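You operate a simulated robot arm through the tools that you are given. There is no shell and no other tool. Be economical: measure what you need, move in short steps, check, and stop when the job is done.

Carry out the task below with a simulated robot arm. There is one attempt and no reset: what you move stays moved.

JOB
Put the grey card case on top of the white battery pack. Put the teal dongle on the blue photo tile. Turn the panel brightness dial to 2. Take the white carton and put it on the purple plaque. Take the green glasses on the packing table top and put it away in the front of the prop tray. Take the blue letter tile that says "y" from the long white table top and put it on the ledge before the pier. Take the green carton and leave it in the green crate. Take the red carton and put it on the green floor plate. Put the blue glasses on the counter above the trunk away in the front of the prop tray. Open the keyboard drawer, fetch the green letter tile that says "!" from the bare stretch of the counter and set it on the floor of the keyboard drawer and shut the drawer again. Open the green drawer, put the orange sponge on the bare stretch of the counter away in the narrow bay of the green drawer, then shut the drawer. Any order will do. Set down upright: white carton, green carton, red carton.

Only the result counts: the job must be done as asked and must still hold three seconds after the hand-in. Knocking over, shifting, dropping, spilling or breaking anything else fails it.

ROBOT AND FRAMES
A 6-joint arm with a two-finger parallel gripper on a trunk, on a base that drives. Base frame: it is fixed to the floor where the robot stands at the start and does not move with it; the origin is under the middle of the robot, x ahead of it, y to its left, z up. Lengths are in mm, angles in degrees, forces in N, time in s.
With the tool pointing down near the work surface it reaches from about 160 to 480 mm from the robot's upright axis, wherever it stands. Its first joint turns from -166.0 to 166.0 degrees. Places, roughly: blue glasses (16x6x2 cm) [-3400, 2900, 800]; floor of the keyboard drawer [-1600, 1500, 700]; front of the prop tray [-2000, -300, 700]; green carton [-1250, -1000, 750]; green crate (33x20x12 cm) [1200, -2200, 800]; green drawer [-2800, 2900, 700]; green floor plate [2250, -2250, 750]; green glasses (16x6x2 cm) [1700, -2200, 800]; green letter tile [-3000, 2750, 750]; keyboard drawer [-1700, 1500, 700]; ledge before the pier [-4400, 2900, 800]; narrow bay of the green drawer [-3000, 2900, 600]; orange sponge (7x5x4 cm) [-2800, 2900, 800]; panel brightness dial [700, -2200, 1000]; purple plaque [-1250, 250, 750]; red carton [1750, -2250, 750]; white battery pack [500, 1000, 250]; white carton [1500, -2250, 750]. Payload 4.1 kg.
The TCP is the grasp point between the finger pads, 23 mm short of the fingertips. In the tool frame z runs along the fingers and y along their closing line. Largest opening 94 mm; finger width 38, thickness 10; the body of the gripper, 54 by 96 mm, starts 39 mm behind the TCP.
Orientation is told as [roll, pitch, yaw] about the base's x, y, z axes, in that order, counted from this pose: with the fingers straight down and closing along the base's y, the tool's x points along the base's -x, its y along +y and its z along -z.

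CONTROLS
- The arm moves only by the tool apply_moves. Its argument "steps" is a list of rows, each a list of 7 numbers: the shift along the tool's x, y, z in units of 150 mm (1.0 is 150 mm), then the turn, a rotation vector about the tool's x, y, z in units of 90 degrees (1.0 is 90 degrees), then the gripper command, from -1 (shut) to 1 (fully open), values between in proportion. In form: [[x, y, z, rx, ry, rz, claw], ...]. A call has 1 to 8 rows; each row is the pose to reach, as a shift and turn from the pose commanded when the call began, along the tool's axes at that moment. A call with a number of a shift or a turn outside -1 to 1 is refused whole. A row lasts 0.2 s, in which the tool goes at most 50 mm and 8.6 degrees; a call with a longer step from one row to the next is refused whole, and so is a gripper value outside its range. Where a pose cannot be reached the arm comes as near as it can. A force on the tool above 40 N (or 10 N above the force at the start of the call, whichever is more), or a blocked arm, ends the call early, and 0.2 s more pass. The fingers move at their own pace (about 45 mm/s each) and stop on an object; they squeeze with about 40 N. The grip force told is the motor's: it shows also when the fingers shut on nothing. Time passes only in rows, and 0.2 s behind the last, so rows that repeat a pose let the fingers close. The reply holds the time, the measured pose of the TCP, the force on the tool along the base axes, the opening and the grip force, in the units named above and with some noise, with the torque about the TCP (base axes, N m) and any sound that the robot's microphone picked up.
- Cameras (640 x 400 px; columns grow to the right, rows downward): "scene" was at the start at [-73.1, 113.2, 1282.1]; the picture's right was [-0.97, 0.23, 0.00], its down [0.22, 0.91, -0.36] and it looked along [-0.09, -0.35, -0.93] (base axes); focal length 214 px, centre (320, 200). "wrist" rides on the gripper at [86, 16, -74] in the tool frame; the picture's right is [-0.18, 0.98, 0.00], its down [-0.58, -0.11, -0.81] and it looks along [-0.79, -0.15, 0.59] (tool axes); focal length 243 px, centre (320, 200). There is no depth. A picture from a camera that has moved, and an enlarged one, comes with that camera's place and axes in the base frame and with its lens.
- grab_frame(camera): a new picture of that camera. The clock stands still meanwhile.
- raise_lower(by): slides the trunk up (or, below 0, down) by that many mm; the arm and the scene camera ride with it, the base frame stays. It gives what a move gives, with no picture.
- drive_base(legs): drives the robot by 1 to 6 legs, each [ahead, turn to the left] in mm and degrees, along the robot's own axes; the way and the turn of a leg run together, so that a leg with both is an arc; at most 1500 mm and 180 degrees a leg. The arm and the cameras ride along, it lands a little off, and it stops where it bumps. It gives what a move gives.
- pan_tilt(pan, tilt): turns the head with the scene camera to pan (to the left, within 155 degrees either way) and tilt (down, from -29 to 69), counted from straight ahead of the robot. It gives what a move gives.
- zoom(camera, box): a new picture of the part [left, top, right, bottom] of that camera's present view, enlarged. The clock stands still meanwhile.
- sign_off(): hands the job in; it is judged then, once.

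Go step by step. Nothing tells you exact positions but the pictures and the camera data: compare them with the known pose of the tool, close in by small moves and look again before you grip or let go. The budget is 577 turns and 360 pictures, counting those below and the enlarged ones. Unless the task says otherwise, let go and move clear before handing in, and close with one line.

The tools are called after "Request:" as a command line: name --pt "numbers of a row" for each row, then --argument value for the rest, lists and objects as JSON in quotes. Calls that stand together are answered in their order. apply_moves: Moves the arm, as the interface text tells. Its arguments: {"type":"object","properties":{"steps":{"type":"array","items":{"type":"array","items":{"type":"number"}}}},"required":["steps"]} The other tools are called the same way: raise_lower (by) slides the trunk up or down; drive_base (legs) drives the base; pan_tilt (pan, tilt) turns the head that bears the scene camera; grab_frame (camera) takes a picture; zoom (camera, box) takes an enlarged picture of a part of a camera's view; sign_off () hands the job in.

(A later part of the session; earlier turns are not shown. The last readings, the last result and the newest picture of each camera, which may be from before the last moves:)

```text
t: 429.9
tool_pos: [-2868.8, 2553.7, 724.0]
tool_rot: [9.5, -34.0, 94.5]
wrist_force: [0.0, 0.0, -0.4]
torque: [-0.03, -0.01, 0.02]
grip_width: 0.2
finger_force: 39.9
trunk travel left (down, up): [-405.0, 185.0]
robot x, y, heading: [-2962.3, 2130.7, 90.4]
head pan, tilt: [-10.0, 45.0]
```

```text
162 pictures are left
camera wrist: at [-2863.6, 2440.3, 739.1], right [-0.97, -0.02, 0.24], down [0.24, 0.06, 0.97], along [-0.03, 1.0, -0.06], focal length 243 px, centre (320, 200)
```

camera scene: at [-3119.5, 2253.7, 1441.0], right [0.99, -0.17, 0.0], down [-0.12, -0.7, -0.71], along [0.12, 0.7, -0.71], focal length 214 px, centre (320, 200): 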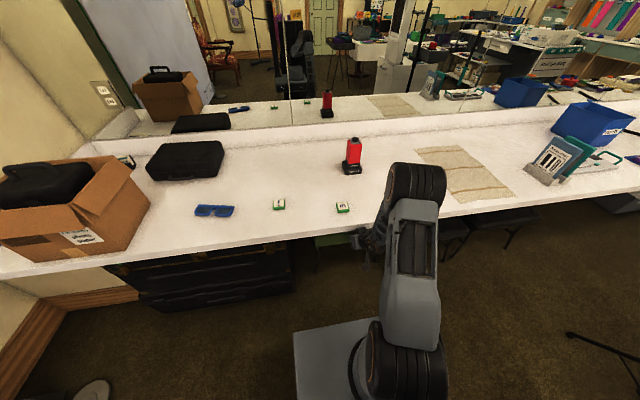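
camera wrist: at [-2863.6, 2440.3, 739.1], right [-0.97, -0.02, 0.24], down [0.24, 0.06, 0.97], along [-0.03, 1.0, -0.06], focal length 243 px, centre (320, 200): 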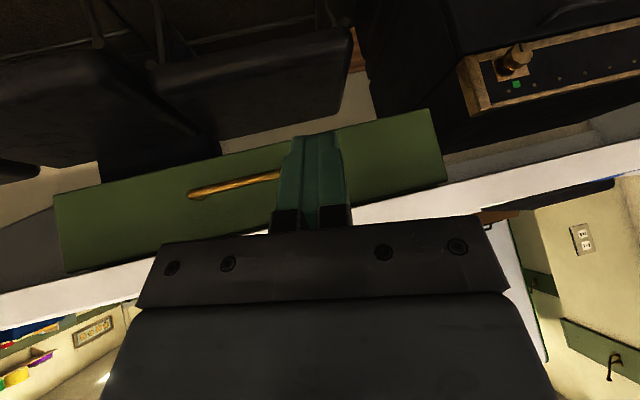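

The bar seems about 10 mm short of fully closed because the gripper body met the counter edge. I'll push again, lower on the panel.

Request:
apply_moves --pt "0.08 0.03 0.1 0 -0.03 0 -1" --pt "0.18 0.06 0.25 0 -0.06 0 -1" --pt "0.3 0.1 0.42 0 -0.08 0 -1"

Request:
drive_base --legs '[[90, 0]]'

Request:
grab_frame --camera "wrist"

```text
t: 430.7
tool_pos: [-2888.5, 2560.3, 656.0]
tool_rot: [11.2, -41.0, 92.7]
wrist_force: [0.1, 0.4, 0.6]
torque: [0.01, 0.06, -0.02]
grip_width: 0.1
finger_force: 39.9
out of reach, approached as far as the arm can: row 3
trunk travel left (down, up): [-405.0, 185.0]
robot x, y, heading: [-2968.5, 2128.4, 90.6]
head pan, tilt: [-10.0, 45.0]
```

```text
t: 431.8
tool_pos: [-2889.5, 2651.2, 657.5]
tool_rot: [11.1, -40.9, 92.5]
wrist_force: [-0.5, -0.1, 0.0]
torque: [0.02, 0.02, -0.05]
grip_width: 0.0
finger_force: 39.8
trunk travel left (down, up): [-405.0, 185.0]
robot x, y, heading: [-2966.4, 2222.7, 90.8]
head pan, tilt: [-10.0, 45.0]
```

```text
161 pictures are left
camera wrist: at [-2886.2, 2535.8, 658.2], right [-0.96, -0.03, 0.26], down [0.26, -0.05, 0.96], along [-0.01, 1.0, 0.06], focal length 243 px, centre (320, 200)
```

wrist: 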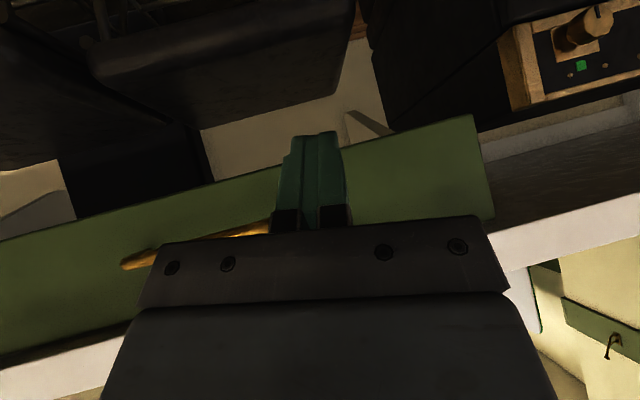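

Request:
apply_moves --pt "-0.05 0 0.044 0 0 0 -1" --pt "-0.1 0 0.088 0 0 0 -1" --pt "-0.15 0 0.131 0 0 0 -1" --pt "-0.2 0 0.175 0 0 0 -1" --pt "-0.25 0 0.219 0 0 0 -1" --pt "-0.3 0 0.263 0 0 0 -1" --pt "-0.35 0 0.306 0 0 0 -1" --pt "-0.4 0 0.35 0 0 0 -1"

Request:
apply_moves --pt "-0.02 0 0.0175 0 0 0 -1" --pt "-0.04 0 0.035 0 0 0 -1" --pt "-0.06 0 0.0525 0 0 0 -1" --pt "-0.08 0 0.07 0 0 0 -1" --pt "-0.1 0 0.0875 0 0 0 -1" --pt "-0.12 0 0.105 0 0 0 -1" --pt "-0.14 0 0.1225 0 0 0 -1" --pt "-0.16 0 0.14 0 0 0 -1"

```text
t: 433.6
tool_pos: [-2903.2, 2728.8, 656.2]
tool_rot: [11.1, -41.0, 92.5]
wrist_force: [0.0, 0.2, -0.3]
torque: [0.04, -0.01, -0.02]
grip_width: 0.1
finger_force: 40.3
trunk travel left (down, up): [-405.0, 185.0]
robot x, y, heading: [-2970.5, 2224.8, 90.6]
head pan, tilt: [-10.0, 45.0]
```

```text
t: 435.4
tool_pos: [-2907.9, 2753.4, 656.9]
tool_rot: [11.1, -40.4, 92.3]
wrist_force: [-0.1, -15.8, 13.5]
torque: [0.3, -0.05, -0.08]
grip_width: 0.0
finger_force: 40.4
trunk travel left (down, up): [-405.0, 185.0]
robot x, y, heading: [-2967.6, 2220.1, 90.5]
head pan, tilt: [-10.0, 45.0]
stopped in row 8: the force on the tool passed its limit (the readings are from after the stop); the commanded pose is now the measured one
```

The panel stopped about 17 mm further in with firm resistance at the tip, so the green drawer is shut. I'll retreat, stow and look at the kiosk with the keyboard drawer.

Request:
apply_moves --pt "0.1 0 -0.15 0 0.03 0 -1" --pt "0.2 0 -0.35 0 0.08 0 -1" --pt "0.25 0 -0.6 0 0.15 0 -0.5" --pt "0.25 0 -0.8 0 0.22 0 0" --pt "0.2 0 -1.0 0 0.3 0 0"

Request:
drive_base --legs '[[-250, 0]]'

Request:
raise_lower --by 120

Request:
pan_tilt --pan -100 --tilt 35

Request:
grab_frame --camera "scene"

Request:
grab_frame --camera "wrist"

```text
t: 436.6
tool_pos: [-2871.8, 2637.9, 748.5]
tool_rot: [8.7, -13.8, 97.4]
wrist_force: [0.7, 0.1, -0.3]
torque: [-0.01, 0.03, 0.03]
grip_width: 47.2
finger_force: 0.1
trunk travel left (down, up): [-405.0, 185.0]
robot x, y, heading: [-2964.6, 2223.0, 90.3]
head pan, tilt: [-10.0, 45.0]
```

```text
t: 438.4
tool_pos: [-2870.5, 2382.0, 749.7]
tool_rot: [8.7, -13.7, 97.5]
wrist_force: [-0.7, 0.0, 0.2]
torque: [-0.02, 0.01, 0.0]
grip_width: 46.7
finger_force: 0.1
trunk travel left (down, up): [-405.0, 185.0]
robot x, y, heading: [-2963.6, 1968.3, 90.3]
head pan, tilt: [-10.0, 45.0]
```

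```text
t: 439.9
tool_pos: [-2870.2, 2380.5, 870.9]
tool_rot: [8.7, -13.7, 97.5]
wrist_force: [-0.7, -0.2, -0.7]
torque: [-0.02, 0.0, -0.01]
grip_width: 47.0
finger_force: 0.1
trunk travel left (down, up): [-525.0, 65.0]
robot x, y, heading: [-2965.4, 1964.7, 90.3]
head pan, tilt: [-10.0, 45.0]
```

```text
t: 441.6
tool_pos: [-2869.8, 2380.3, 869.6]
tool_rot: [8.7, -13.8, 97.6]
wrist_force: [0.5, -0.5, -0.2]
torque: [-0.03, -0.03, 0.01]
grip_width: 47.3
finger_force: 0.1
trunk travel left (down, up): [-525.0, 65.0]
robot x, y, heading: [-2966.6, 1966.0, 90.7]
head pan, tilt: [-100.0, 35.0]
```

```text
160 pictures are left
camera scene: at [-3044.2, 1890.3, 1575.8], right [-0.17, -0.99, 0.0], down [-0.57, 0.1, -0.82], along [0.81, -0.14, -0.57], focal length 214 px, centre (320, 200)
```

scene: 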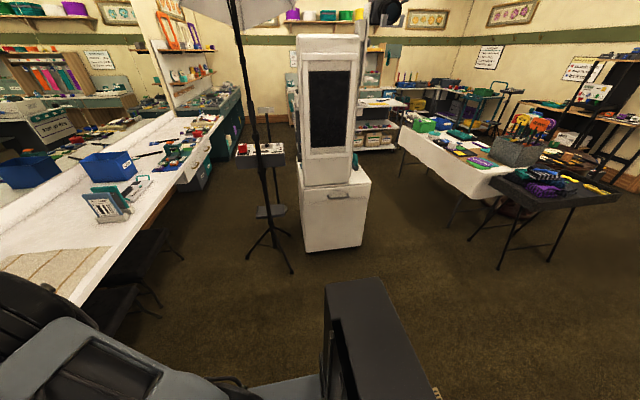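

```text
159 pictures are left
camera wrist: at [-2861.2, 2279.7, 923.0], right [-0.98, 0.02, 0.19], down [0.18, 0.41, 0.9], along [-0.06, 0.91, -0.4], focal length 243 px, centre (320, 200)
```

wrist: 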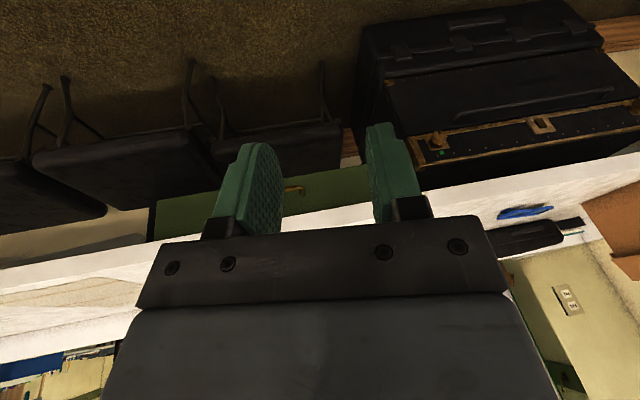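

Request:
zoom --camera "scene" --box '[270, 140, 400, 260]'

```text
3.33 times, centred on (335, 200) of scene
camera zoom: at [-3044.2, 1890.3, 1575.8], right [-0.17, -0.99, 0.0], down [-0.57, 0.1, -0.82], along [0.81, -0.14, -0.57], focal length 715 px, centre (270, 200)
```

zoom: 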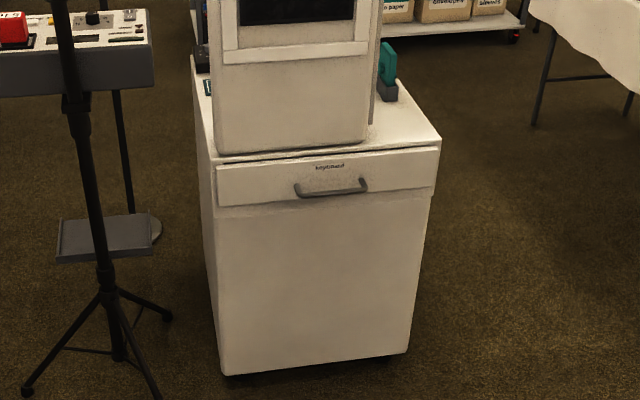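

The keyboard drawer is on this (west) face with its handle at about (-1735,1523,669). I'll straighten the tool and drive round to face it.

Request:
apply_moves --pt "0 0 0 0.03 0.05 0.026 0.3" --pt "0 0 0 0.065 0.1 0.052 0.3" --pt "0 0 0 0.097 0.152 0.078 0.3"

Request:
drive_base --legs '[[0, -126.5], [600, 0], [0, 36]]'

Request:
raise_lower --by -200

Request:
pan_tilt --pan -10 --tilt 40

Request:
grab_frame --camera "scene"

```text
t: 442.4
tool_pos: [-2870.1, 2383.3, 867.9]
tool_rot: [0.6, 0.4, 91.6]
wrist_force: [1.4, 0.1, 0.1]
torque: [0.03, 0.02, 0.0]
grip_width: 61.5
finger_force: 0.0
trunk travel left (down, up): [-525.0, 65.0]
robot x, y, heading: [-2962.3, 1964.9, 90.3]
head pan, tilt: [-100.0, 35.0]
```

```text
t: 452.6
tool_pos: [-2043.3, 1570.4, 869.5]
tool_rot: [0.6, 0.4, 4.6]
wrist_force: [0.3, -0.4, 0.2]
torque: [0.01, -0.01, 0.0]
grip_width: 61.0
finger_force: 0.1
trunk travel left (down, up): [-525.0, 65.0]
robot x, y, heading: [-2462.5, 1640.4, 3.5]
head pan, tilt: [-100.0, 35.0]
```

```text
t: 454.8
tool_pos: [-2042.9, 1570.2, 668.3]
tool_rot: [0.6, 0.4, 4.6]
wrist_force: [-0.6, 0.0, 0.4]
torque: [0.0, 0.02, 0.0]
grip_width: 61.0
finger_force: 0.2
trunk travel left (down, up): [-325.0, 265.0]
robot x, y, heading: [-2465.5, 1640.0, 3.3]
head pan, tilt: [-100.0, 35.0]
```

```text
t: 456.4
tool_pos: [-2043.4, 1570.8, 667.3]
tool_rot: [0.6, 0.4, 4.6]
wrist_force: [-0.9, -0.1, -0.5]
torque: [0.05, 0.02, 0.0]
grip_width: 61.2
finger_force: 0.1
trunk travel left (down, up): [-325.0, 265.0]
robot x, y, heading: [-2462.5, 1639.4, 3.6]
head pan, tilt: [-10.0, 40.0]
```

```text
157 pictures are left
camera scene: at [-2449.8, 1797.2, 1368.2], right [-0.12, -0.99, 0.0], down [-0.64, 0.07, -0.77], along [0.76, -0.09, -0.64], focal length 214 px, centre (320, 200)
```

scene: 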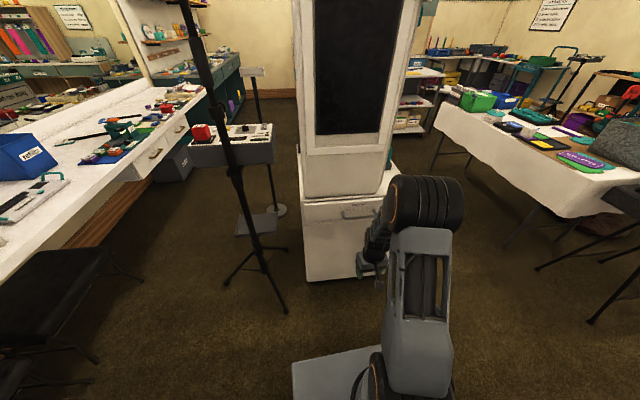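

Request:
drive_base --legs '[[0, -4.5]]'

Request:
apply_moves --pt "-0.071 -0.004 -0.01 -0.048 -0.048 0.048 0.0" --pt "-0.142 -0.008 -0.02 -0.096 -0.096 0.096 0.0" --pt "-0.214 -0.011 -0.03 -0.144 -0.144 0.144 0.0" --pt "-0.285 -0.015 -0.04 -0.1925 -0.1925 0.1925 0.0" --pt "-0.356 -0.019 -0.05 -0.24 -0.24 0.24 0.0" --pt "-0.427 -0.023 -0.06 -0.289 -0.289 0.289 0.0" --pt "-0.5 -0.026 -0.07 -0.337 -0.337 0.337 0.0" --pt "-0.57 -0.03 -0.08 -0.385 -0.385 0.385 0.0"

Request:
apply_moves --pt "-0.053 0.027 0.039 -0.048 -0.048 0.048 0.0" --pt "-0.107 0.055 0.078 -0.096 -0.096 0.096 0.0" --pt "-0.16 0.082 0.117 -0.144 -0.144 0.144 0.0" --pt "-0.213 0.11 0.156 -0.1925 -0.1925 0.1925 0.0" --pt "-0.267 0.137 0.196 -0.24 -0.24 0.24 0.0" --pt "-0.32 0.165 0.235 -0.289 -0.289 0.289 0.0" --pt "-0.373 0.192 0.274 -0.337 -0.337 0.337 0.0" --pt "-0.427 0.22 0.313 -0.385 -0.385 0.385 0.0"

Request:
grab_frame --camera "wrist"

Request:
grab_frame --camera "scene"

```text
t: 457.3
tool_pos: [-2049.5, 1536.8, 669.5]
tool_rot: [0.6, 0.4, 0.0]
wrist_force: [0.1, -1.0, 0.4]
torque: [0.03, -0.04, 0.02]
grip_width: 60.9
finger_force: 0.0
trunk travel left (down, up): [-325.0, 265.0]
robot x, y, heading: [-2464.4, 1644.3, -1.1]
head pan, tilt: [-10.0, 40.0]
```

```text
t: 459.1
tool_pos: [-1963.2, 1531.9, 680.0]
tool_rot: [45.3, -18.8, -45.1]
wrist_force: [-0.5, -0.4, 0.5]
torque: [0.03, 0.01, -0.01]
grip_width: 47.0
finger_force: 0.0
trunk travel left (down, up): [-325.0, 265.0]
robot x, y, heading: [-2463.4, 1643.7, -1.2]
head pan, tilt: [-10.0, 40.0]
```

```text
t: 460.9
tool_pos: [-1879.4, 1527.6, 692.1]
tool_rot: [89.7, 0.7, -90.1]
wrist_force: [-0.5, 0.5, 0.1]
torque: [-0.02, 0.02, 0.01]
grip_width: 46.9
finger_force: 0.1
trunk travel left (down, up): [-325.0, 265.0]
robot x, y, heading: [-2463.5, 1643.4, -1.3]
head pan, tilt: [-10.0, 40.0]
```

```text
156 pictures are left
camera wrist: at [-1952.6, 1615.0, 710.4], right [0.01, -0.2, 0.98], down [-0.81, -0.58, -0.11], along [0.59, -0.79, -0.16], focal length 243 px, centre (320, 200)
```

wrist: 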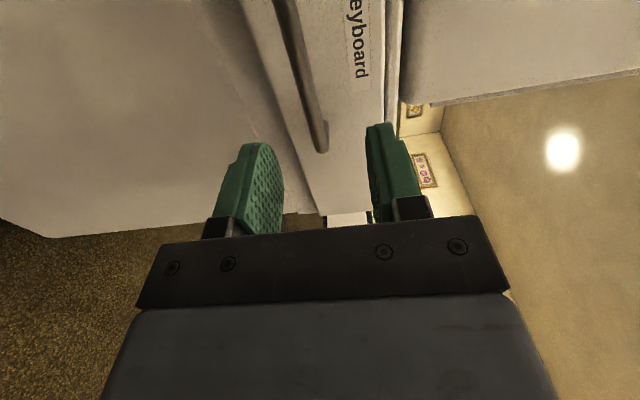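

```text
155 pictures are left
camera scene: at [-2437.6, 1795.5, 1368.3], right [-0.19, -0.98, 0.0], down [-0.63, 0.12, -0.77], along [0.75, -0.15, -0.64], focal length 214 px, centre (320, 200)
```

scene: 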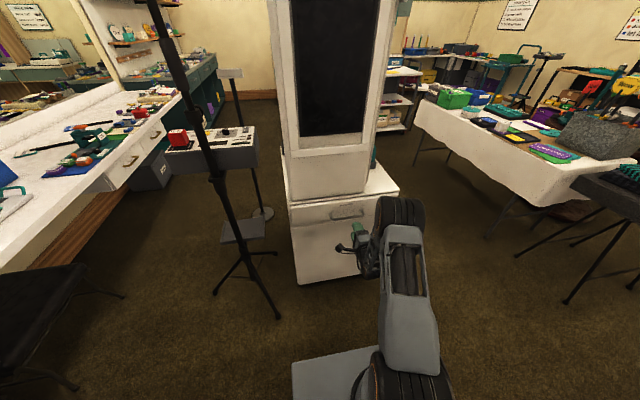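

Request:
apply_moves --pt "0 -0.05 0.2 0 0 0 -0.1" --pt "0 -0.1 0.4 0 0 0 -0.1" --pt "0 -0.147 0.6 0 0 0 -0.1"

Request:
grab_frame --camera "wrist"

```text
t: 461.7
tool_pos: [-1788.4, 1524.9, 667.6]
tool_rot: [89.6, 0.6, -89.7]
wrist_force: [0.1, 0.6, -0.1]
torque: [0.02, -0.01, 0.02]
grip_width: 42.2
finger_force: 0.1
trunk travel left (down, up): [-325.0, 265.0]
robot x, y, heading: [-2464.1, 1643.8, -1.2]
head pan, tilt: [-10.0, 40.0]
```

```text
154 pictures are left
camera wrist: at [-1862.4, 1611.9, 685.4], right [0.01, -0.2, 0.98], down [-0.8, -0.58, -0.11], along [0.59, -0.79, -0.16], focal length 243 px, centre (320, 200)
```

wrist: 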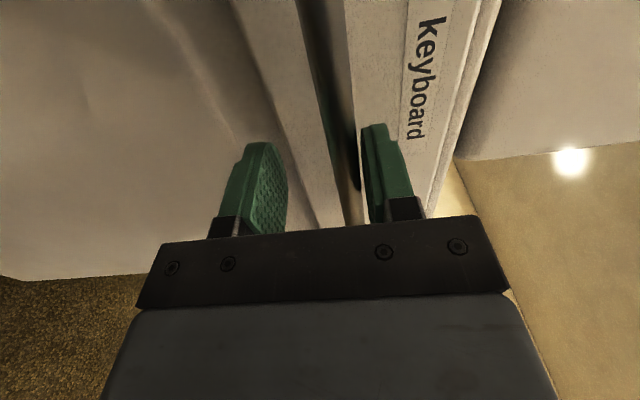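

Request:
apply_moves --pt "0 0.04 0 0 0 0 -0.1" --pt "0 0.073 0 0 0 0 -0.1"

Request:
grab_frame --camera "wrist"

Request:
zoom --camera "scene" --box '[290, 180, 410, 280]'

```text
t: 462.3
tool_pos: [-1787.5, 1526.6, 679.3]
tool_rot: [89.6, 0.6, -89.8]
wrist_force: [-0.1, 0.2, -0.2]
torque: [0.01, -0.01, -0.02]
grip_width: 42.4
finger_force: 0.0
trunk travel left (down, up): [-325.0, 265.0]
robot x, y, heading: [-2463.1, 1642.7, -1.2]
head pan, tilt: [-10.0, 40.0]
```

```text
153 pictures are left
camera wrist: at [-1862.2, 1612.0, 697.0], right [0.01, -0.2, 0.98], down [-0.81, -0.58, -0.11], along [0.59, -0.79, -0.16], focal length 243 px, centre (320, 200)
```

wrist: 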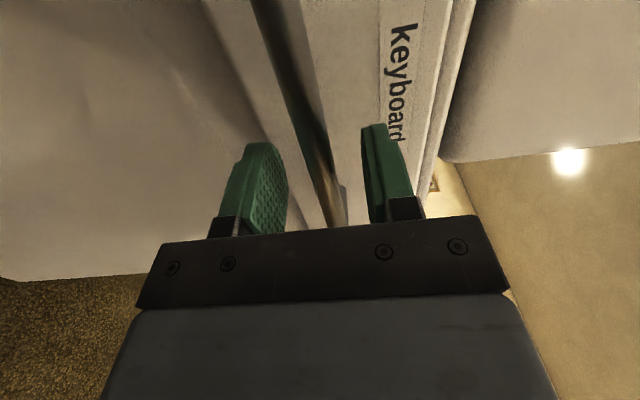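

```text
4.00 times, centred on (350, 230) of scene
camera zoom: at [-2437.5, 1795.5, 1368.2], right [-0.19, -0.98, 0.0], down [-0.63, 0.12, -0.77], along [0.75, -0.15, -0.64], focal length 858 px, centre (200, 80)
```

zoom: 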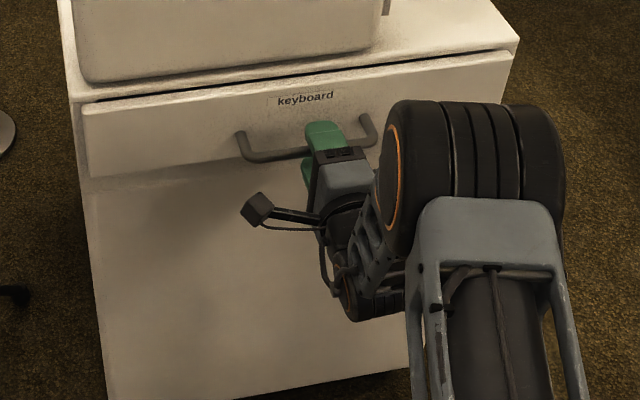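

The bar is already between the pads at x≈-1788. I'll close and pull.

Request:
apply_moves --pt "0 0.02 0 0 0 0 -0.6" --pt "0 0.02 0 0 0 0 -1" --pt "0 0.02 0 0 0 0 -1" --pt "0 0.02 0 0 0 0 -1"

Request:
drive_base --legs '[[-120, 0]]'

Request:
grab_frame --camera "scene"

```text
t: 463.3
tool_pos: [-1788.3, 1526.0, 680.1]
tool_rot: [89.5, 0.6, -89.9]
wrist_force: [-2.4, -0.3, -8.9]
torque: [-1.82, 0.06, -0.16]
grip_width: 12.7
finger_force: 44.8
trunk travel left (down, up): [-325.0, 265.0]
robot x, y, heading: [-2462.8, 1645.3, -1.0]
head pan, tilt: [-10.0, 40.0]
```

```text
t: 464.5
tool_pos: [-1907.3, 1524.4, 679.8]
tool_rot: [89.5, 0.8, -90.1]
wrist_force: [0.6, -17.7, -14.2]
torque: [-1.78, 0.12, -0.25]
grip_width: 12.7
finger_force: 45.8
trunk travel left (down, up): [-325.0, 265.0]
robot x, y, heading: [-2587.2, 1648.8, -1.4]
head pan, tilt: [-10.0, 40.0]
```

```text
151 pictures are left
camera scene: at [-2556.1, 1796.6, 1368.3], right [-0.2, -0.98, 0.0], down [-0.63, 0.13, -0.77], along [0.75, -0.15, -0.64], focal length 214 px, centre (320, 200)
```

scene: 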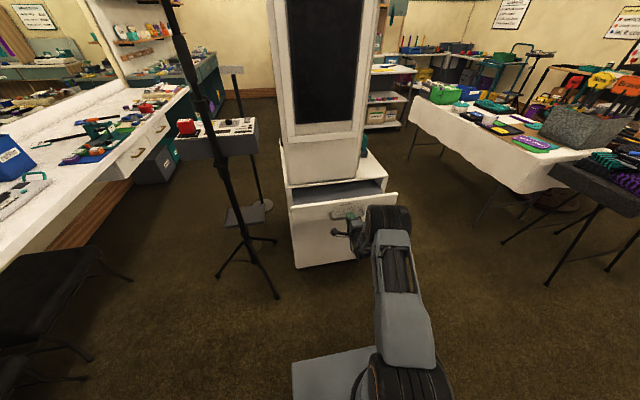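

Request:
drive_base --legs '[[-100, 0]]'

Request:
zoom --camera "scene" --box '[260, 150, 420, 270]'

```text
t: 465.7
tool_pos: [-2006.3, 1526.8, 680.4]
tool_rot: [89.5, 0.8, -90.2]
wrist_force: [1.7, -28.6, -9.5]
torque: [-1.76, 0.03, -1.13]
grip_width: 13.0
finger_force: 44.6
trunk travel left (down, up): [-325.0, 265.0]
robot x, y, heading: [-2679.8, 1649.1, -1.6]
head pan, tilt: [-10.0, 40.0]
```

```text
3.33 times, centred on (340, 210) of scene
camera zoom: at [-2653.8, 1798.0, 1368.4], right [-0.2, -0.98, 0.0], down [-0.63, 0.13, -0.77], along [0.75, -0.15, -0.64], focal length 715 px, centre (253, 167)
```

zoom: 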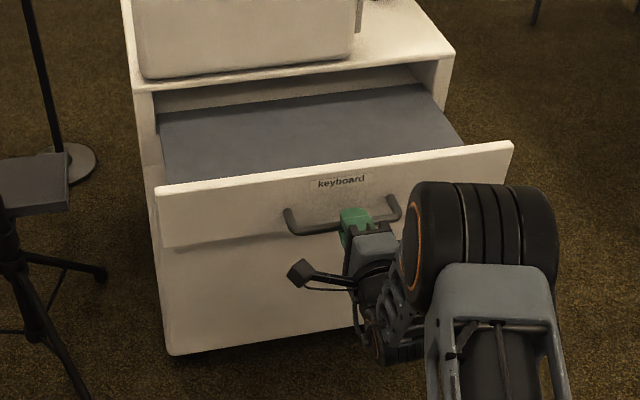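

The keyboard drawer is open about 218 mm with a bare grey floor. I'll let go and go to fetch the "!" tile.

Request:
apply_moves --pt "0 0 0 0 0 0 -0.5" --pt "0 0 0 0 0 0 0" --pt "0 0 0 0 0 0 0" --pt "0 0 -0.15 0 0 0 0" --pt "0 0 -0.4 0 0 0 0"

Request:
drive_base --legs '[[-150, 0]]'

Request:
raise_lower --by 200

Request:
apply_moves --pt "0.027 0.016 -0.069 0.048 0.048 -0.048 0" --pt "0.055 0.032 -0.137 0.096 0.096 -0.096 0" --pt "0.082 0.049 -0.206 0.144 0.144 -0.144 0" --pt "0.11 0.065 -0.275 0.1925 0.1925 -0.1925 0" --pt "0.137 0.081 -0.344 0.24 0.24 -0.24 0" --pt "0.165 0.097 -0.412 0.289 0.289 -0.289 0" --pt "0.192 0.114 -0.48 0.337 0.337 -0.337 0" --pt "0.22 0.13 -0.55 0.385 0.385 -0.385 0"

Request:
apply_moves --pt "0.056 0 -0.051 0.048 0.048 -0.048 0" --pt "0.111 0 -0.102 0.096 0.096 -0.096 0" --pt "0.167 0 -0.154 0.144 0.144 -0.144 0" --pt "0.222 0 -0.205 0.1925 0.1925 -0.1925 0" --pt "0.278 0 -0.256 0.24 0.24 -0.24 0" --pt "0.334 0 -0.307 0.289 0.289 -0.289 0" --pt "0.39 0 -0.359 0.337 0.337 -0.337 0" --pt "0.445 0 -0.41 0.385 0.385 -0.385 0"

```text
t: 466.9
tool_pos: [-2064.8, 1529.4, 678.1]
tool_rot: [89.5, 0.9, -90.2]
wrist_force: [0.3, 0.7, -0.3]
torque: [0.01, -0.01, -0.03]
grip_width: 46.9
finger_force: 0.0
trunk travel left (down, up): [-325.0, 265.0]
robot x, y, heading: [-2681.6, 1646.5, -1.5]
head pan, tilt: [-10.0, 40.0]
```

```text
t: 468.2
tool_pos: [-2212.9, 1533.2, 679.0]
tool_rot: [89.6, 0.7, -90.2]
wrist_force: [-0.6, -0.3, 0.4]
torque: [0.03, -0.02, 0.0]
grip_width: 47.0
finger_force: 0.0
trunk travel left (down, up): [-325.0, 265.0]
robot x, y, heading: [-2829.2, 1650.7, -1.2]
head pan, tilt: [-10.0, 40.0]
```

```text
t: 470.4
tool_pos: [-2213.6, 1533.9, 878.9]
tool_rot: [89.5, 0.7, -90.3]
wrist_force: [0.3, -0.6, -0.4]
torque: [0.02, 0.03, 0.0]
grip_width: 47.1
finger_force: 0.1
trunk travel left (down, up): [-525.0, 65.0]
robot x, y, heading: [-2830.0, 1653.2, -1.2]
head pan, tilt: [-10.0, 40.0]
```

```text
t: 472.2
tool_pos: [-2297.2, 1566.8, 899.1]
tool_rot: [45.2, -18.8, -45.1]
wrist_force: [-1.1, 0.5, 0.2]
torque: [-0.02, 0.01, -0.03]
grip_width: 47.1
finger_force: 0.1
trunk travel left (down, up): [-525.0, 65.0]
robot x, y, heading: [-2833.0, 1655.3, -1.6]
head pan, tilt: [-10.0, 40.0]
```

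```text
t: 474.0
tool_pos: [-2381.6, 1590.7, 919.9]
tool_rot: [0.7, 0.6, -0.2]
wrist_force: [0.2, -0.5, 0.4]
torque: [-0.03, 0.02, 0.01]
grip_width: 47.0
finger_force: 0.0
trunk travel left (down, up): [-525.0, 65.0]
robot x, y, heading: [-2829.6, 1653.8, -1.4]
head pan, tilt: [-10.0, 40.0]
```

Request:
drive_base --legs '[[0, 123], [740, 0], [0, -31.5], [150, 0]]'

Request:
grab_frame --camera "wrist"

Request:
pan_tilt --pan 0 --tilt 50

Request:
grab_frame --camera "scene"

```text
t: 485.6
tool_pos: [-3153.3, 2890.7, 920.3]
tool_rot: [0.7, 0.6, 90.4]
wrist_force: [0.2, 0.9, -0.4]
torque: [0.01, 0.0, 0.0]
grip_width: 47.1
finger_force: 0.1
trunk travel left (down, up): [-525.0, 65.0]
robot x, y, heading: [-3211.2, 2439.7, 88.8]
head pan, tilt: [-10.0, 40.0]
```

```text
149 pictures are left
camera wrist: at [-3168.5, 2804.8, 995.7], right [-0.98, 0.18, 0.01], down [0.11, 0.59, 0.8], along [0.14, 0.79, -0.6], focal length 243 px, centre (320, 200)
```

wrist: 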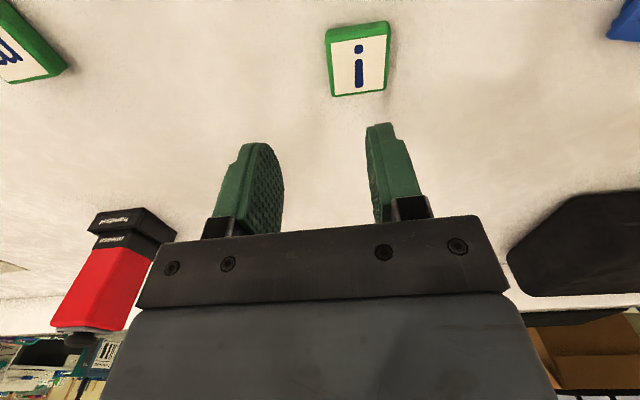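

```text
t: 486.4
tool_pos: [-3154.0, 2890.8, 920.3]
tool_rot: [0.8, 0.5, 90.3]
wrist_force: [-0.9, -0.6, -0.1]
torque: [0.0, -0.01, 0.01]
grip_width: 47.0
finger_force: 0.0
trunk travel left (down, up): [-525.0, 65.0]
robot x, y, heading: [-3206.4, 2440.0, 89.0]
head pan, tilt: [0.0, 50.0]
```

```text
148 pictures are left
camera scene: at [-3377.9, 2461.9, 1554.1], right [1.0, -0.02, 0.0], down [-0.01, -0.77, -0.64], along [0.01, 0.64, -0.77], focal length 214 px, centre (320, 200)
```

scene: 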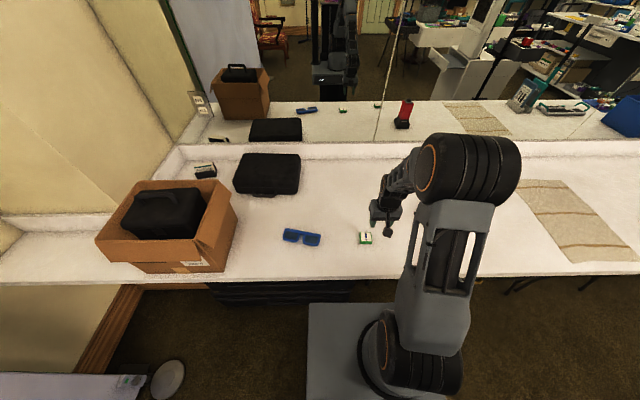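

Request:
apply_moves --pt "-0.03 0.1 0.2 0 0 0 0.2" --pt "-0.067 0.207 0.4 0 0 0 0.25" --pt "-0.067 0.207 0.53 0 0 0 0.25"

Request:
grab_frame --camera "wrist"

```text
t: 487.2
tool_pos: [-3185.5, 2900.1, 842.7]
tool_rot: [0.6, 0.6, 90.5]
wrist_force: [-0.9, -0.4, 1.0]
torque: [0.01, 0.04, -0.04]
grip_width: 58.6
finger_force: 0.2
trunk travel left (down, up): [-525.0, 65.0]
robot x, y, heading: [-3209.2, 2442.0, 89.3]
head pan, tilt: [0.0, 50.0]
```

```text
147 pictures are left
camera wrist: at [-3200.4, 2815.0, 919.1], right [-0.98, 0.18, 0.01], down [0.11, 0.59, 0.8], along [0.13, 0.79, -0.6], focal length 243 px, centre (320, 200)
```

wrist: 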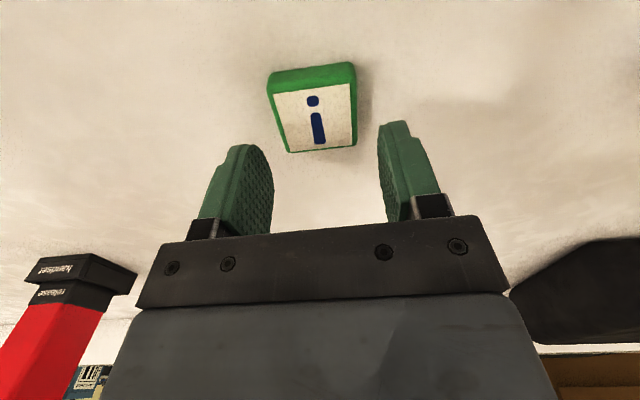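

Request:
apply_moves --pt "-0.015 -0.01 0.13 0 0 0 0.25" --pt "-0.015 -0.01 0.245 0 0 0 0.25" --pt "-0.015 -0.01 0.245 0 0 0 0" --pt "-0.015 -0.01 0.245 0 0 0 -0.3" --pt "-0.015 -0.01 0.245 0 0 0 -0.3"

Request:
apply_moves --pt "0 0 -0.2 0 0 0 -0.3" --pt "0 0 -0.5 0 0 0 -0.3" --pt "0 0 -0.8 0 0 0 -0.3"

Request:
grab_frame --camera "wrist"

```text
t: 488.4
tool_pos: [-3185.1, 2901.5, 806.4]
tool_rot: [0.8, 0.4, 90.3]
wrist_force: [0.3, -0.4, 0.3]
torque: [-0.04, 0.03, -0.03]
grip_width: 46.4
finger_force: 40.5
trunk travel left (down, up): [-525.0, 65.0]
robot x, y, heading: [-3212.3, 2436.7, 89.1]
head pan, tilt: [0.0, 50.0]
```

```text
t: 489.2
tool_pos: [-3181.8, 2903.1, 926.2]
tool_rot: [0.7, 0.6, 90.4]
wrist_force: [-0.2, 0.0, -0.8]
torque: [0.0, 0.0, -0.03]
grip_width: 46.7
finger_force: 39.8
trunk travel left (down, up): [-525.0, 65.0]
robot x, y, heading: [-3212.6, 2442.7, 89.0]
head pan, tilt: [0.0, 50.0]
```

```text
146 pictures are left
camera wrist: at [-3196.0, 2817.1, 1002.2], right [-0.98, 0.18, 0.01], down [0.11, 0.59, 0.8], along [0.14, 0.79, -0.6], focal length 243 px, centre (320, 200)
```

wrist: 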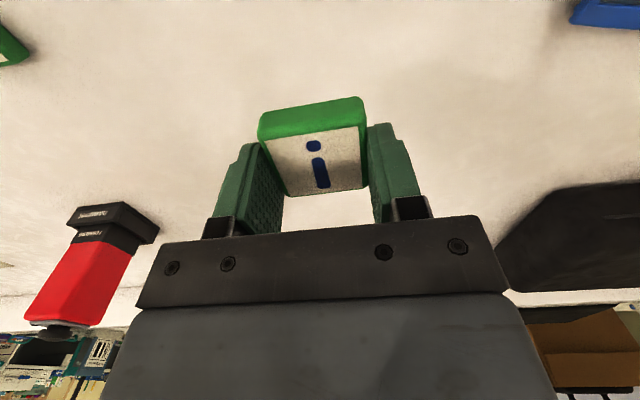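

Request:
drive_base --legs '[[-300, 0], [0, -124.5], [920, 0], [0, 35.5]]'

Request:
pan_tilt --pan -5 --tilt 50

Request:
grab_frame --camera "scene"

Request:
grab_frame --camera "wrist"

```text
t: 502.6
tool_pos: [-1965.3, 1583.1, 925.6]
tool_rot: [0.7, 0.5, 1.6]
wrist_force: [0.8, -0.2, -0.7]
torque: [0.01, 0.03, 0.0]
grip_width: 46.8
finger_force: 39.8
trunk travel left (down, up): [-525.0, 65.0]
robot x, y, heading: [-2426.5, 1603.2, 0.1]
head pan, tilt: [0.0, 50.0]
```

```text
t: 503.2
tool_pos: [-1965.7, 1583.1, 924.8]
tool_rot: [0.7, 0.5, 1.6]
wrist_force: [1.2, -0.8, -0.6]
torque: [0.02, 0.01, 0.02]
grip_width: 46.7
finger_force: 39.9
trunk travel left (down, up): [-525.0, 65.0]
robot x, y, heading: [-2429.4, 1600.7, 0.0]
head pan, tilt: [-5.0, 50.0]
```

```text
145 pictures are left
camera scene: at [-2412.5, 1764.7, 1554.1], right [-0.09, -1.0, 0.0], down [-0.76, 0.07, -0.64], along [0.64, -0.06, -0.77], focal length 214 px, centre (320, 200)
```

scene: 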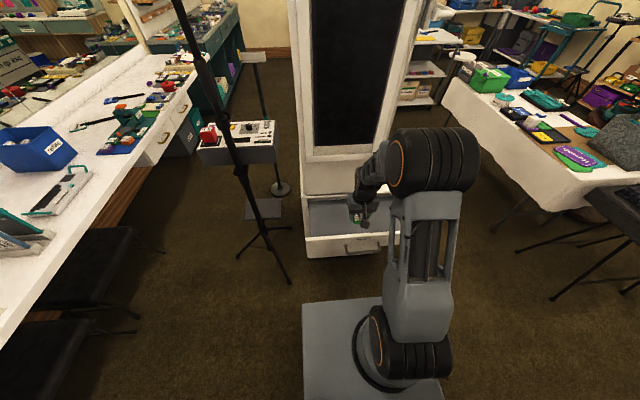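

```text
144 pictures are left
camera wrist: at [-2052.0, 1595.8, 1001.7], right [0.16, 0.99, 0.01], down [0.59, -0.1, 0.8], along [0.79, -0.12, -0.6], focal length 243 px, centre (320, 200)
```

wrist: 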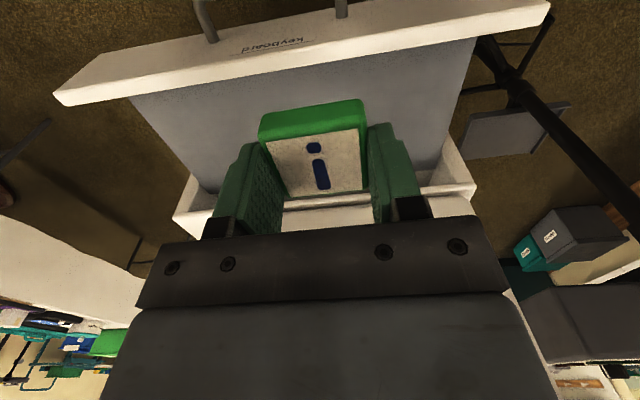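

Request:
drive_base --legs '[[130, 0]]'

Request:
apply_moves --pt "0 -0.1 0.25 0 0 0 -0.3" --pt "0 -0.2 0.5 0 0 0 -0.3" --pt "0 -0.3 0.75 0 0 0 -0.3" --pt "0 -0.3 1.0 0 0 0 -0.3"

Request:
grab_frame --camera "wrist"

Request:
zoom --camera "scene" --box '[280, 180, 440, 300]'

```text
t: 504.5
tool_pos: [-1838.0, 1584.8, 925.2]
tool_rot: [0.7, 0.5, 1.6]
wrist_force: [0.0, 0.4, -0.7]
torque: [0.01, -0.01, 0.01]
grip_width: 46.7
finger_force: 40.3
trunk travel left (down, up): [-525.0, 65.0]
robot x, y, heading: [-2301.3, 1605.1, -0.0]
head pan, tilt: [-5.0, 50.0]
```

```text
t: 505.5
tool_pos: [-1839.6, 1539.6, 775.7]
tool_rot: [0.7, 0.5, 1.6]
wrist_force: [-0.3, 0.0, 0.3]
torque: [-0.01, 0.04, 0.02]
grip_width: 46.5
finger_force: 40.2
trunk travel left (down, up): [-525.0, 65.0]
robot x, y, heading: [-2300.1, 1606.8, 0.2]
head pan, tilt: [-5.0, 50.0]
```

```text
143 pictures are left
camera wrist: at [-1925.7, 1552.5, 850.9], right [0.16, 0.99, 0.01], down [0.59, -0.1, 0.8], along [0.79, -0.12, -0.6], focal length 243 px, centre (320, 200)
```

wrist: 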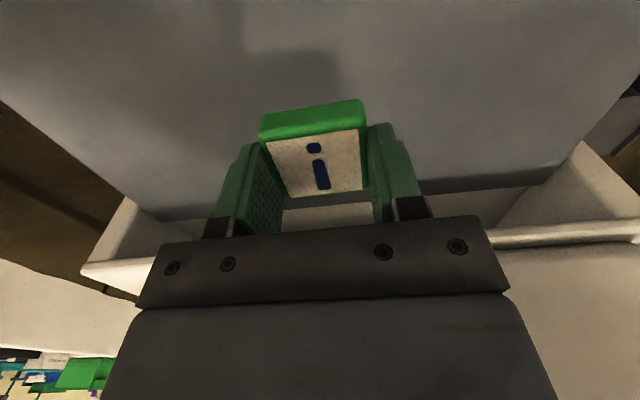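

```text
3.33 times, centred on (360, 240) of scene
camera zoom: at [-2285.6, 1764.7, 1554.1], right [-0.08, -1.0, 0.0], down [-0.76, 0.07, -0.64], along [0.64, -0.05, -0.77], focal length 715 px, centre (187, 67)
```

zoom: 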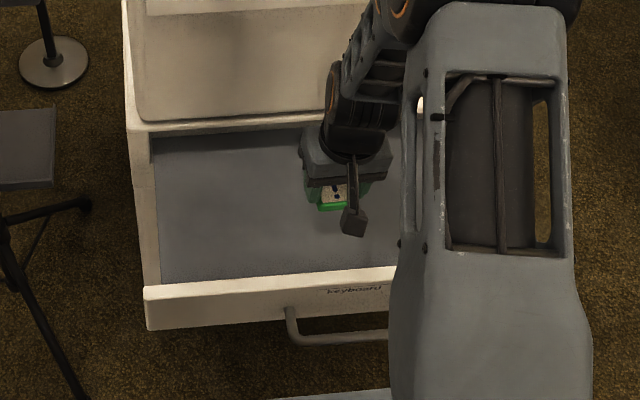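

Request:
apply_moves --pt "0 0 0.1 0 0 0 -0.3" --pt "0 0 0.2 0 0 0 -0.3" --pt "0 0 0.3 0 0 0 -0.3" --pt "0 0 0.36 0 0 0 -0.3" --pt "0 0 0.4 0 0 0 -0.3" --pt "0 0 0.43 0 0 0 -0.3" --pt "0 0 0.46 0 0 0 -0.3" --pt "0 0 0.49 0 0 0 -0.3"

Request:
grab_frame --camera "wrist"

```text
t: 507.3
tool_pos: [-1838.6, 1541.3, 705.2]
tool_rot: [0.7, 0.2, 1.7]
wrist_force: [-2.0, 1.6, 27.9]
torque: [-0.18, 0.36, -0.04]
grip_width: 47.0
finger_force: 40.2
trunk travel left (down, up): [-525.0, 65.0]
robot x, y, heading: [-2303.6, 1599.3, -0.3]
head pan, tilt: [-5.0, 50.0]
```

```text
141 pictures are left
camera wrist: at [-1926.0, 1554.7, 780.7], right [0.16, 0.99, 0.01], down [0.59, -0.1, 0.8], along [0.79, -0.12, -0.6], focal length 243 px, centre (320, 200)
```

wrist: 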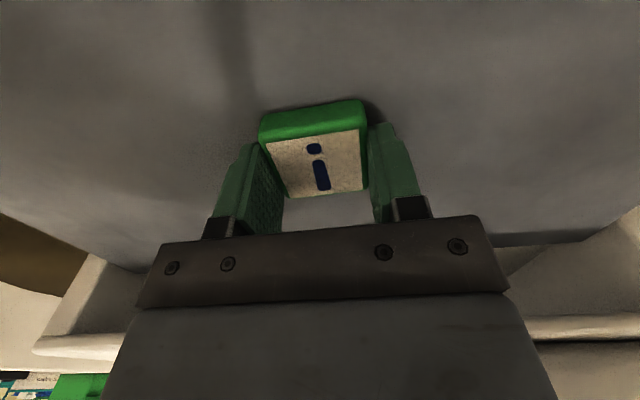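

Request:
apply_moves --pt "0 0 -0.012 0 0 0 -0.3" --pt "0 0 -0.012 0 0 0 0.1" --pt "0 0 -0.012 0 0 0 0.3" --pt "0 0 -0.3 0 0 0 0.3" --pt "0 0 -0.6 0 0 0 0" --pt "0 0 -0.9 0 0 0 -0.5" --pt "0 0 -1.0 0 0 0 -1"

Request:
zoom --camera "scene" --box '[280, 180, 440, 300]'

Request:
drive_base --legs '[[-300, 0]]'

Request:
grab_frame --camera "wrist"

```text
t: 508.9
tool_pos: [-1840.1, 1539.9, 851.2]
tool_rot: [0.7, 0.6, 1.6]
wrist_force: [0.7, 0.4, 0.3]
torque: [-0.03, 0.0, 0.0]
grip_width: 0.3
finger_force: 4.1
trunk travel left (down, up): [-525.0, 65.0]
robot x, y, heading: [-2307.0, 1600.2, 0.3]
head pan, tilt: [-5.0, 50.0]
```

```text
3.33 times, centred on (360, 240) of scene
camera zoom: at [-2286.1, 1764.9, 1554.0], right [-0.08, -1.0, 0.0], down [-0.76, 0.06, -0.64], along [0.64, -0.05, -0.77], focal length 715 px, centre (187, 67)
```

zoom: 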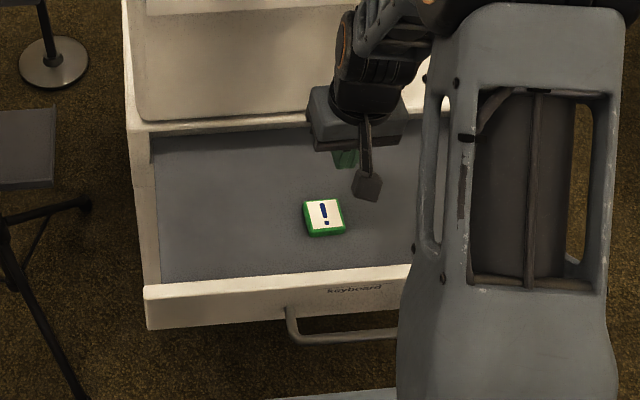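

```text
t: 511.0
tool_pos: [-2139.3, 1543.0, 852.8]
tool_rot: [0.6, 0.5, 1.9]
wrist_force: [0.2, 0.0, 0.3]
torque: [0.01, 0.03, 0.04]
grip_width: 0.0
finger_force: 39.7
trunk travel left (down, up): [-525.0, 65.0]
robot x, y, heading: [-2600.1, 1602.1, 0.3]
head pan, tilt: [-5.0, 50.0]
```

```text
139 pictures are left
camera wrist: at [-2224.7, 1555.4, 927.4], right [0.15, 0.99, 0.01], down [0.59, -0.1, 0.8], along [0.79, -0.11, -0.6], focal length 243 px, centre (320, 200)
```

wrist: 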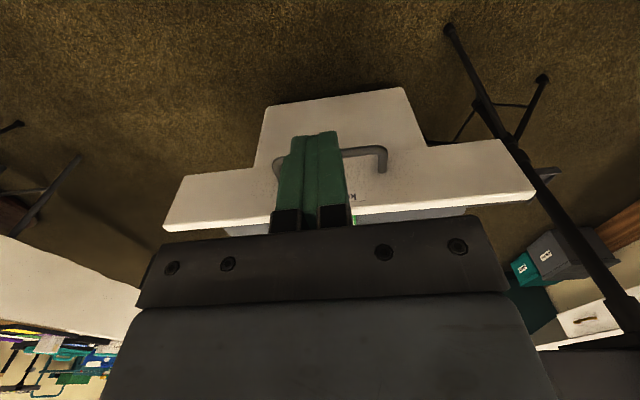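

The tile lies on the drawer floor. Now I'll lower the closed fingers in front of the handle bar and push the drawer shut.

Request:
apply_moves --pt "0 -0.02 0.3 0 0 0 -1" --pt "0 -0.04 0.6 0 0 0 -1" --pt "0 -0.05 0.9 0 0 0 -1" --pt "0 -0.05 1.0 0 0 0 -1"

Request:
apply_moves --pt "0 0 0.15 0 0 0 -1"

Request:
drive_base --legs '[[240, 0]]'

Request:
grab_frame --camera "scene"

Request:
grab_frame --camera "wrist"

```text
t: 512.0
tool_pos: [-2138.4, 1537.4, 701.8]
tool_rot: [0.6, 0.6, 1.9]
wrist_force: [0.1, -0.4, -0.4]
torque: [0.0, 0.03, 0.02]
grip_width: 0.0
finger_force: 40.1
trunk travel left (down, up): [-525.0, 65.0]
robot x, y, heading: [-2603.5, 1602.2, 0.7]
head pan, tilt: [-5.0, 50.0]
```

```text
t: 512.4
tool_pos: [-2138.9, 1537.7, 679.2]
tool_rot: [0.6, 0.6, 1.9]
wrist_force: [0.1, -0.8, 0.2]
torque: [0.0, 0.04, -0.03]
grip_width: 0.0
finger_force: 40.1
trunk travel left (down, up): [-525.0, 65.0]
robot x, y, heading: [-2601.8, 1600.8, 0.3]
head pan, tilt: [-5.0, 50.0]
```

```text
t: 514.1
tool_pos: [-1896.5, 1541.7, 679.6]
tool_rot: [0.7, 0.5, 2.1]
wrist_force: [-0.3, 0.2, 0.2]
torque: [0.0, -0.01, -0.04]
grip_width: 0.0
finger_force: 39.8
trunk travel left (down, up): [-525.0, 65.0]
robot x, y, heading: [-2360.9, 1603.7, 0.7]
head pan, tilt: [-5.0, 50.0]
```

```text
138 pictures are left
camera scene: at [-2343.9, 1765.7, 1554.1], right [-0.08, -1.0, 0.0], down [-0.76, 0.06, -0.64], along [0.64, -0.05, -0.77], focal length 214 px, centre (320, 200)
```

scene: 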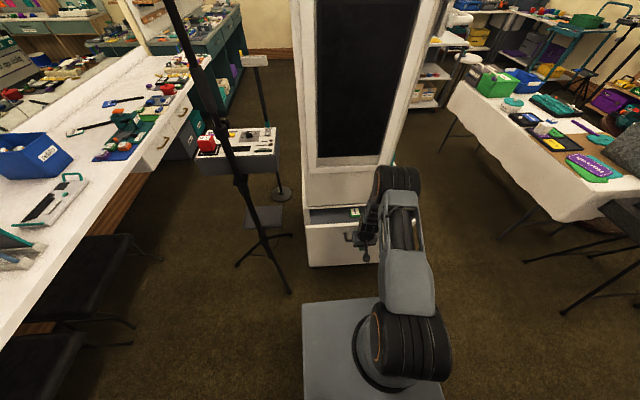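

```text
137 pictures are left
camera wrist: at [-1982.1, 1554.0, 755.8], right [0.15, 0.99, 0.01], down [0.59, -0.1, 0.8], along [0.79, -0.11, -0.6], focal length 243 px, centre (320, 200)
```

wrist: 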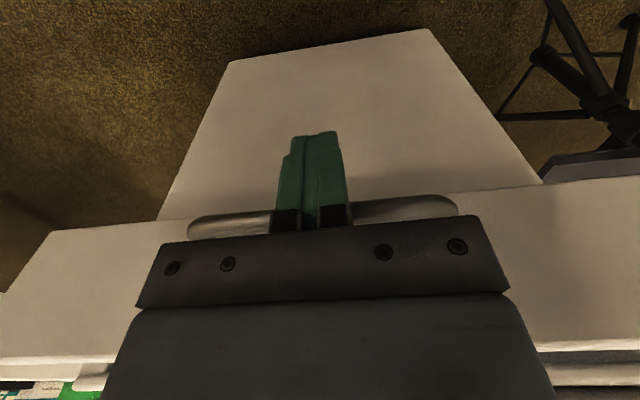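

Request:
drive_base --legs '[[55, 0]]'

Request:
apply_moves --pt "-0.04 0 0 0 0 0 -1" --pt "-0.08 0 0 0 0 0 -1" --pt "-0.11 0 0 0 0 0 -1" --pt "-0.14 0 0 0 0 0 -1" --pt "-0.17 0 0 0 0 0 -1" --pt "-0.2 0 0 0 0 0 -1" --pt "-0.23 0 0 0 0 0 -1" --pt "-0.26 0 0 0 0 0 -1"

Request:
grab_frame --camera "wrist"

Request:
zoom --camera "scene" --box '[280, 180, 440, 300]'

```text
t: 515.1
tool_pos: [-1839.8, 1542.0, 679.8]
tool_rot: [0.7, 0.5, 2.2]
wrist_force: [-0.1, 0.3, -0.6]
torque: [0.0, 0.01, -0.01]
grip_width: 0.1
finger_force: 40.6
trunk travel left (down, up): [-525.0, 65.0]
robot x, y, heading: [-2306.6, 1603.2, 0.6]
head pan, tilt: [-5.0, 50.0]
```

```text
t: 516.9
tool_pos: [-1807.4, 1544.1, 679.9]
tool_rot: [0.9, 0.9, 2.1]
wrist_force: [-28.1, 5.4, 12.1]
torque: [-0.15, -0.26, -0.24]
grip_width: 0.0
finger_force: 40.8
trunk travel left (down, up): [-525.0, 65.0]
robot x, y, heading: [-2304.9, 1606.5, 0.9]
head pan, tilt: [-5.0, 50.0]
```

```text
136 pictures are left
camera wrist: at [-1892.1, 1556.7, 755.8], right [0.15, 0.99, 0.01], down [0.6, -0.1, 0.8], along [0.79, -0.11, -0.61], focal length 243 px, centre (320, 200)
```

wrist: 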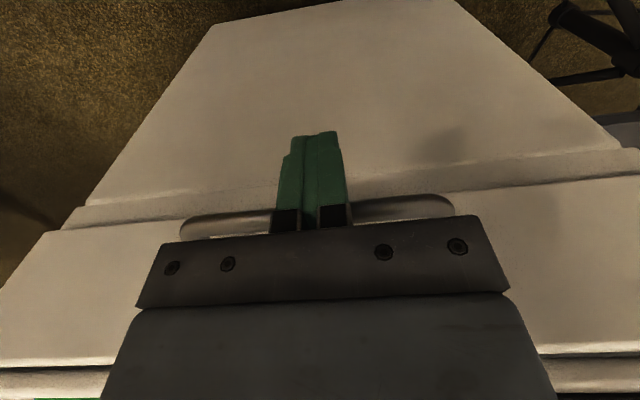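

```text
3.33 times, centred on (360, 240) of scene
camera zoom: at [-2293.2, 1766.9, 1554.3], right [-0.08, -1.0, 0.0], down [-0.76, 0.06, -0.64], along [0.64, -0.05, -0.76], focal length 715 px, centre (187, 67)
```

zoom: 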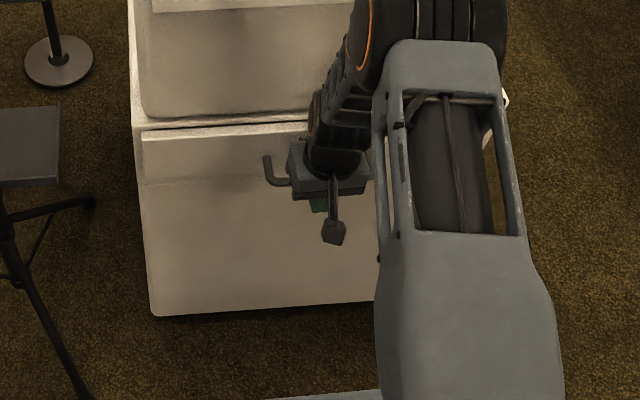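

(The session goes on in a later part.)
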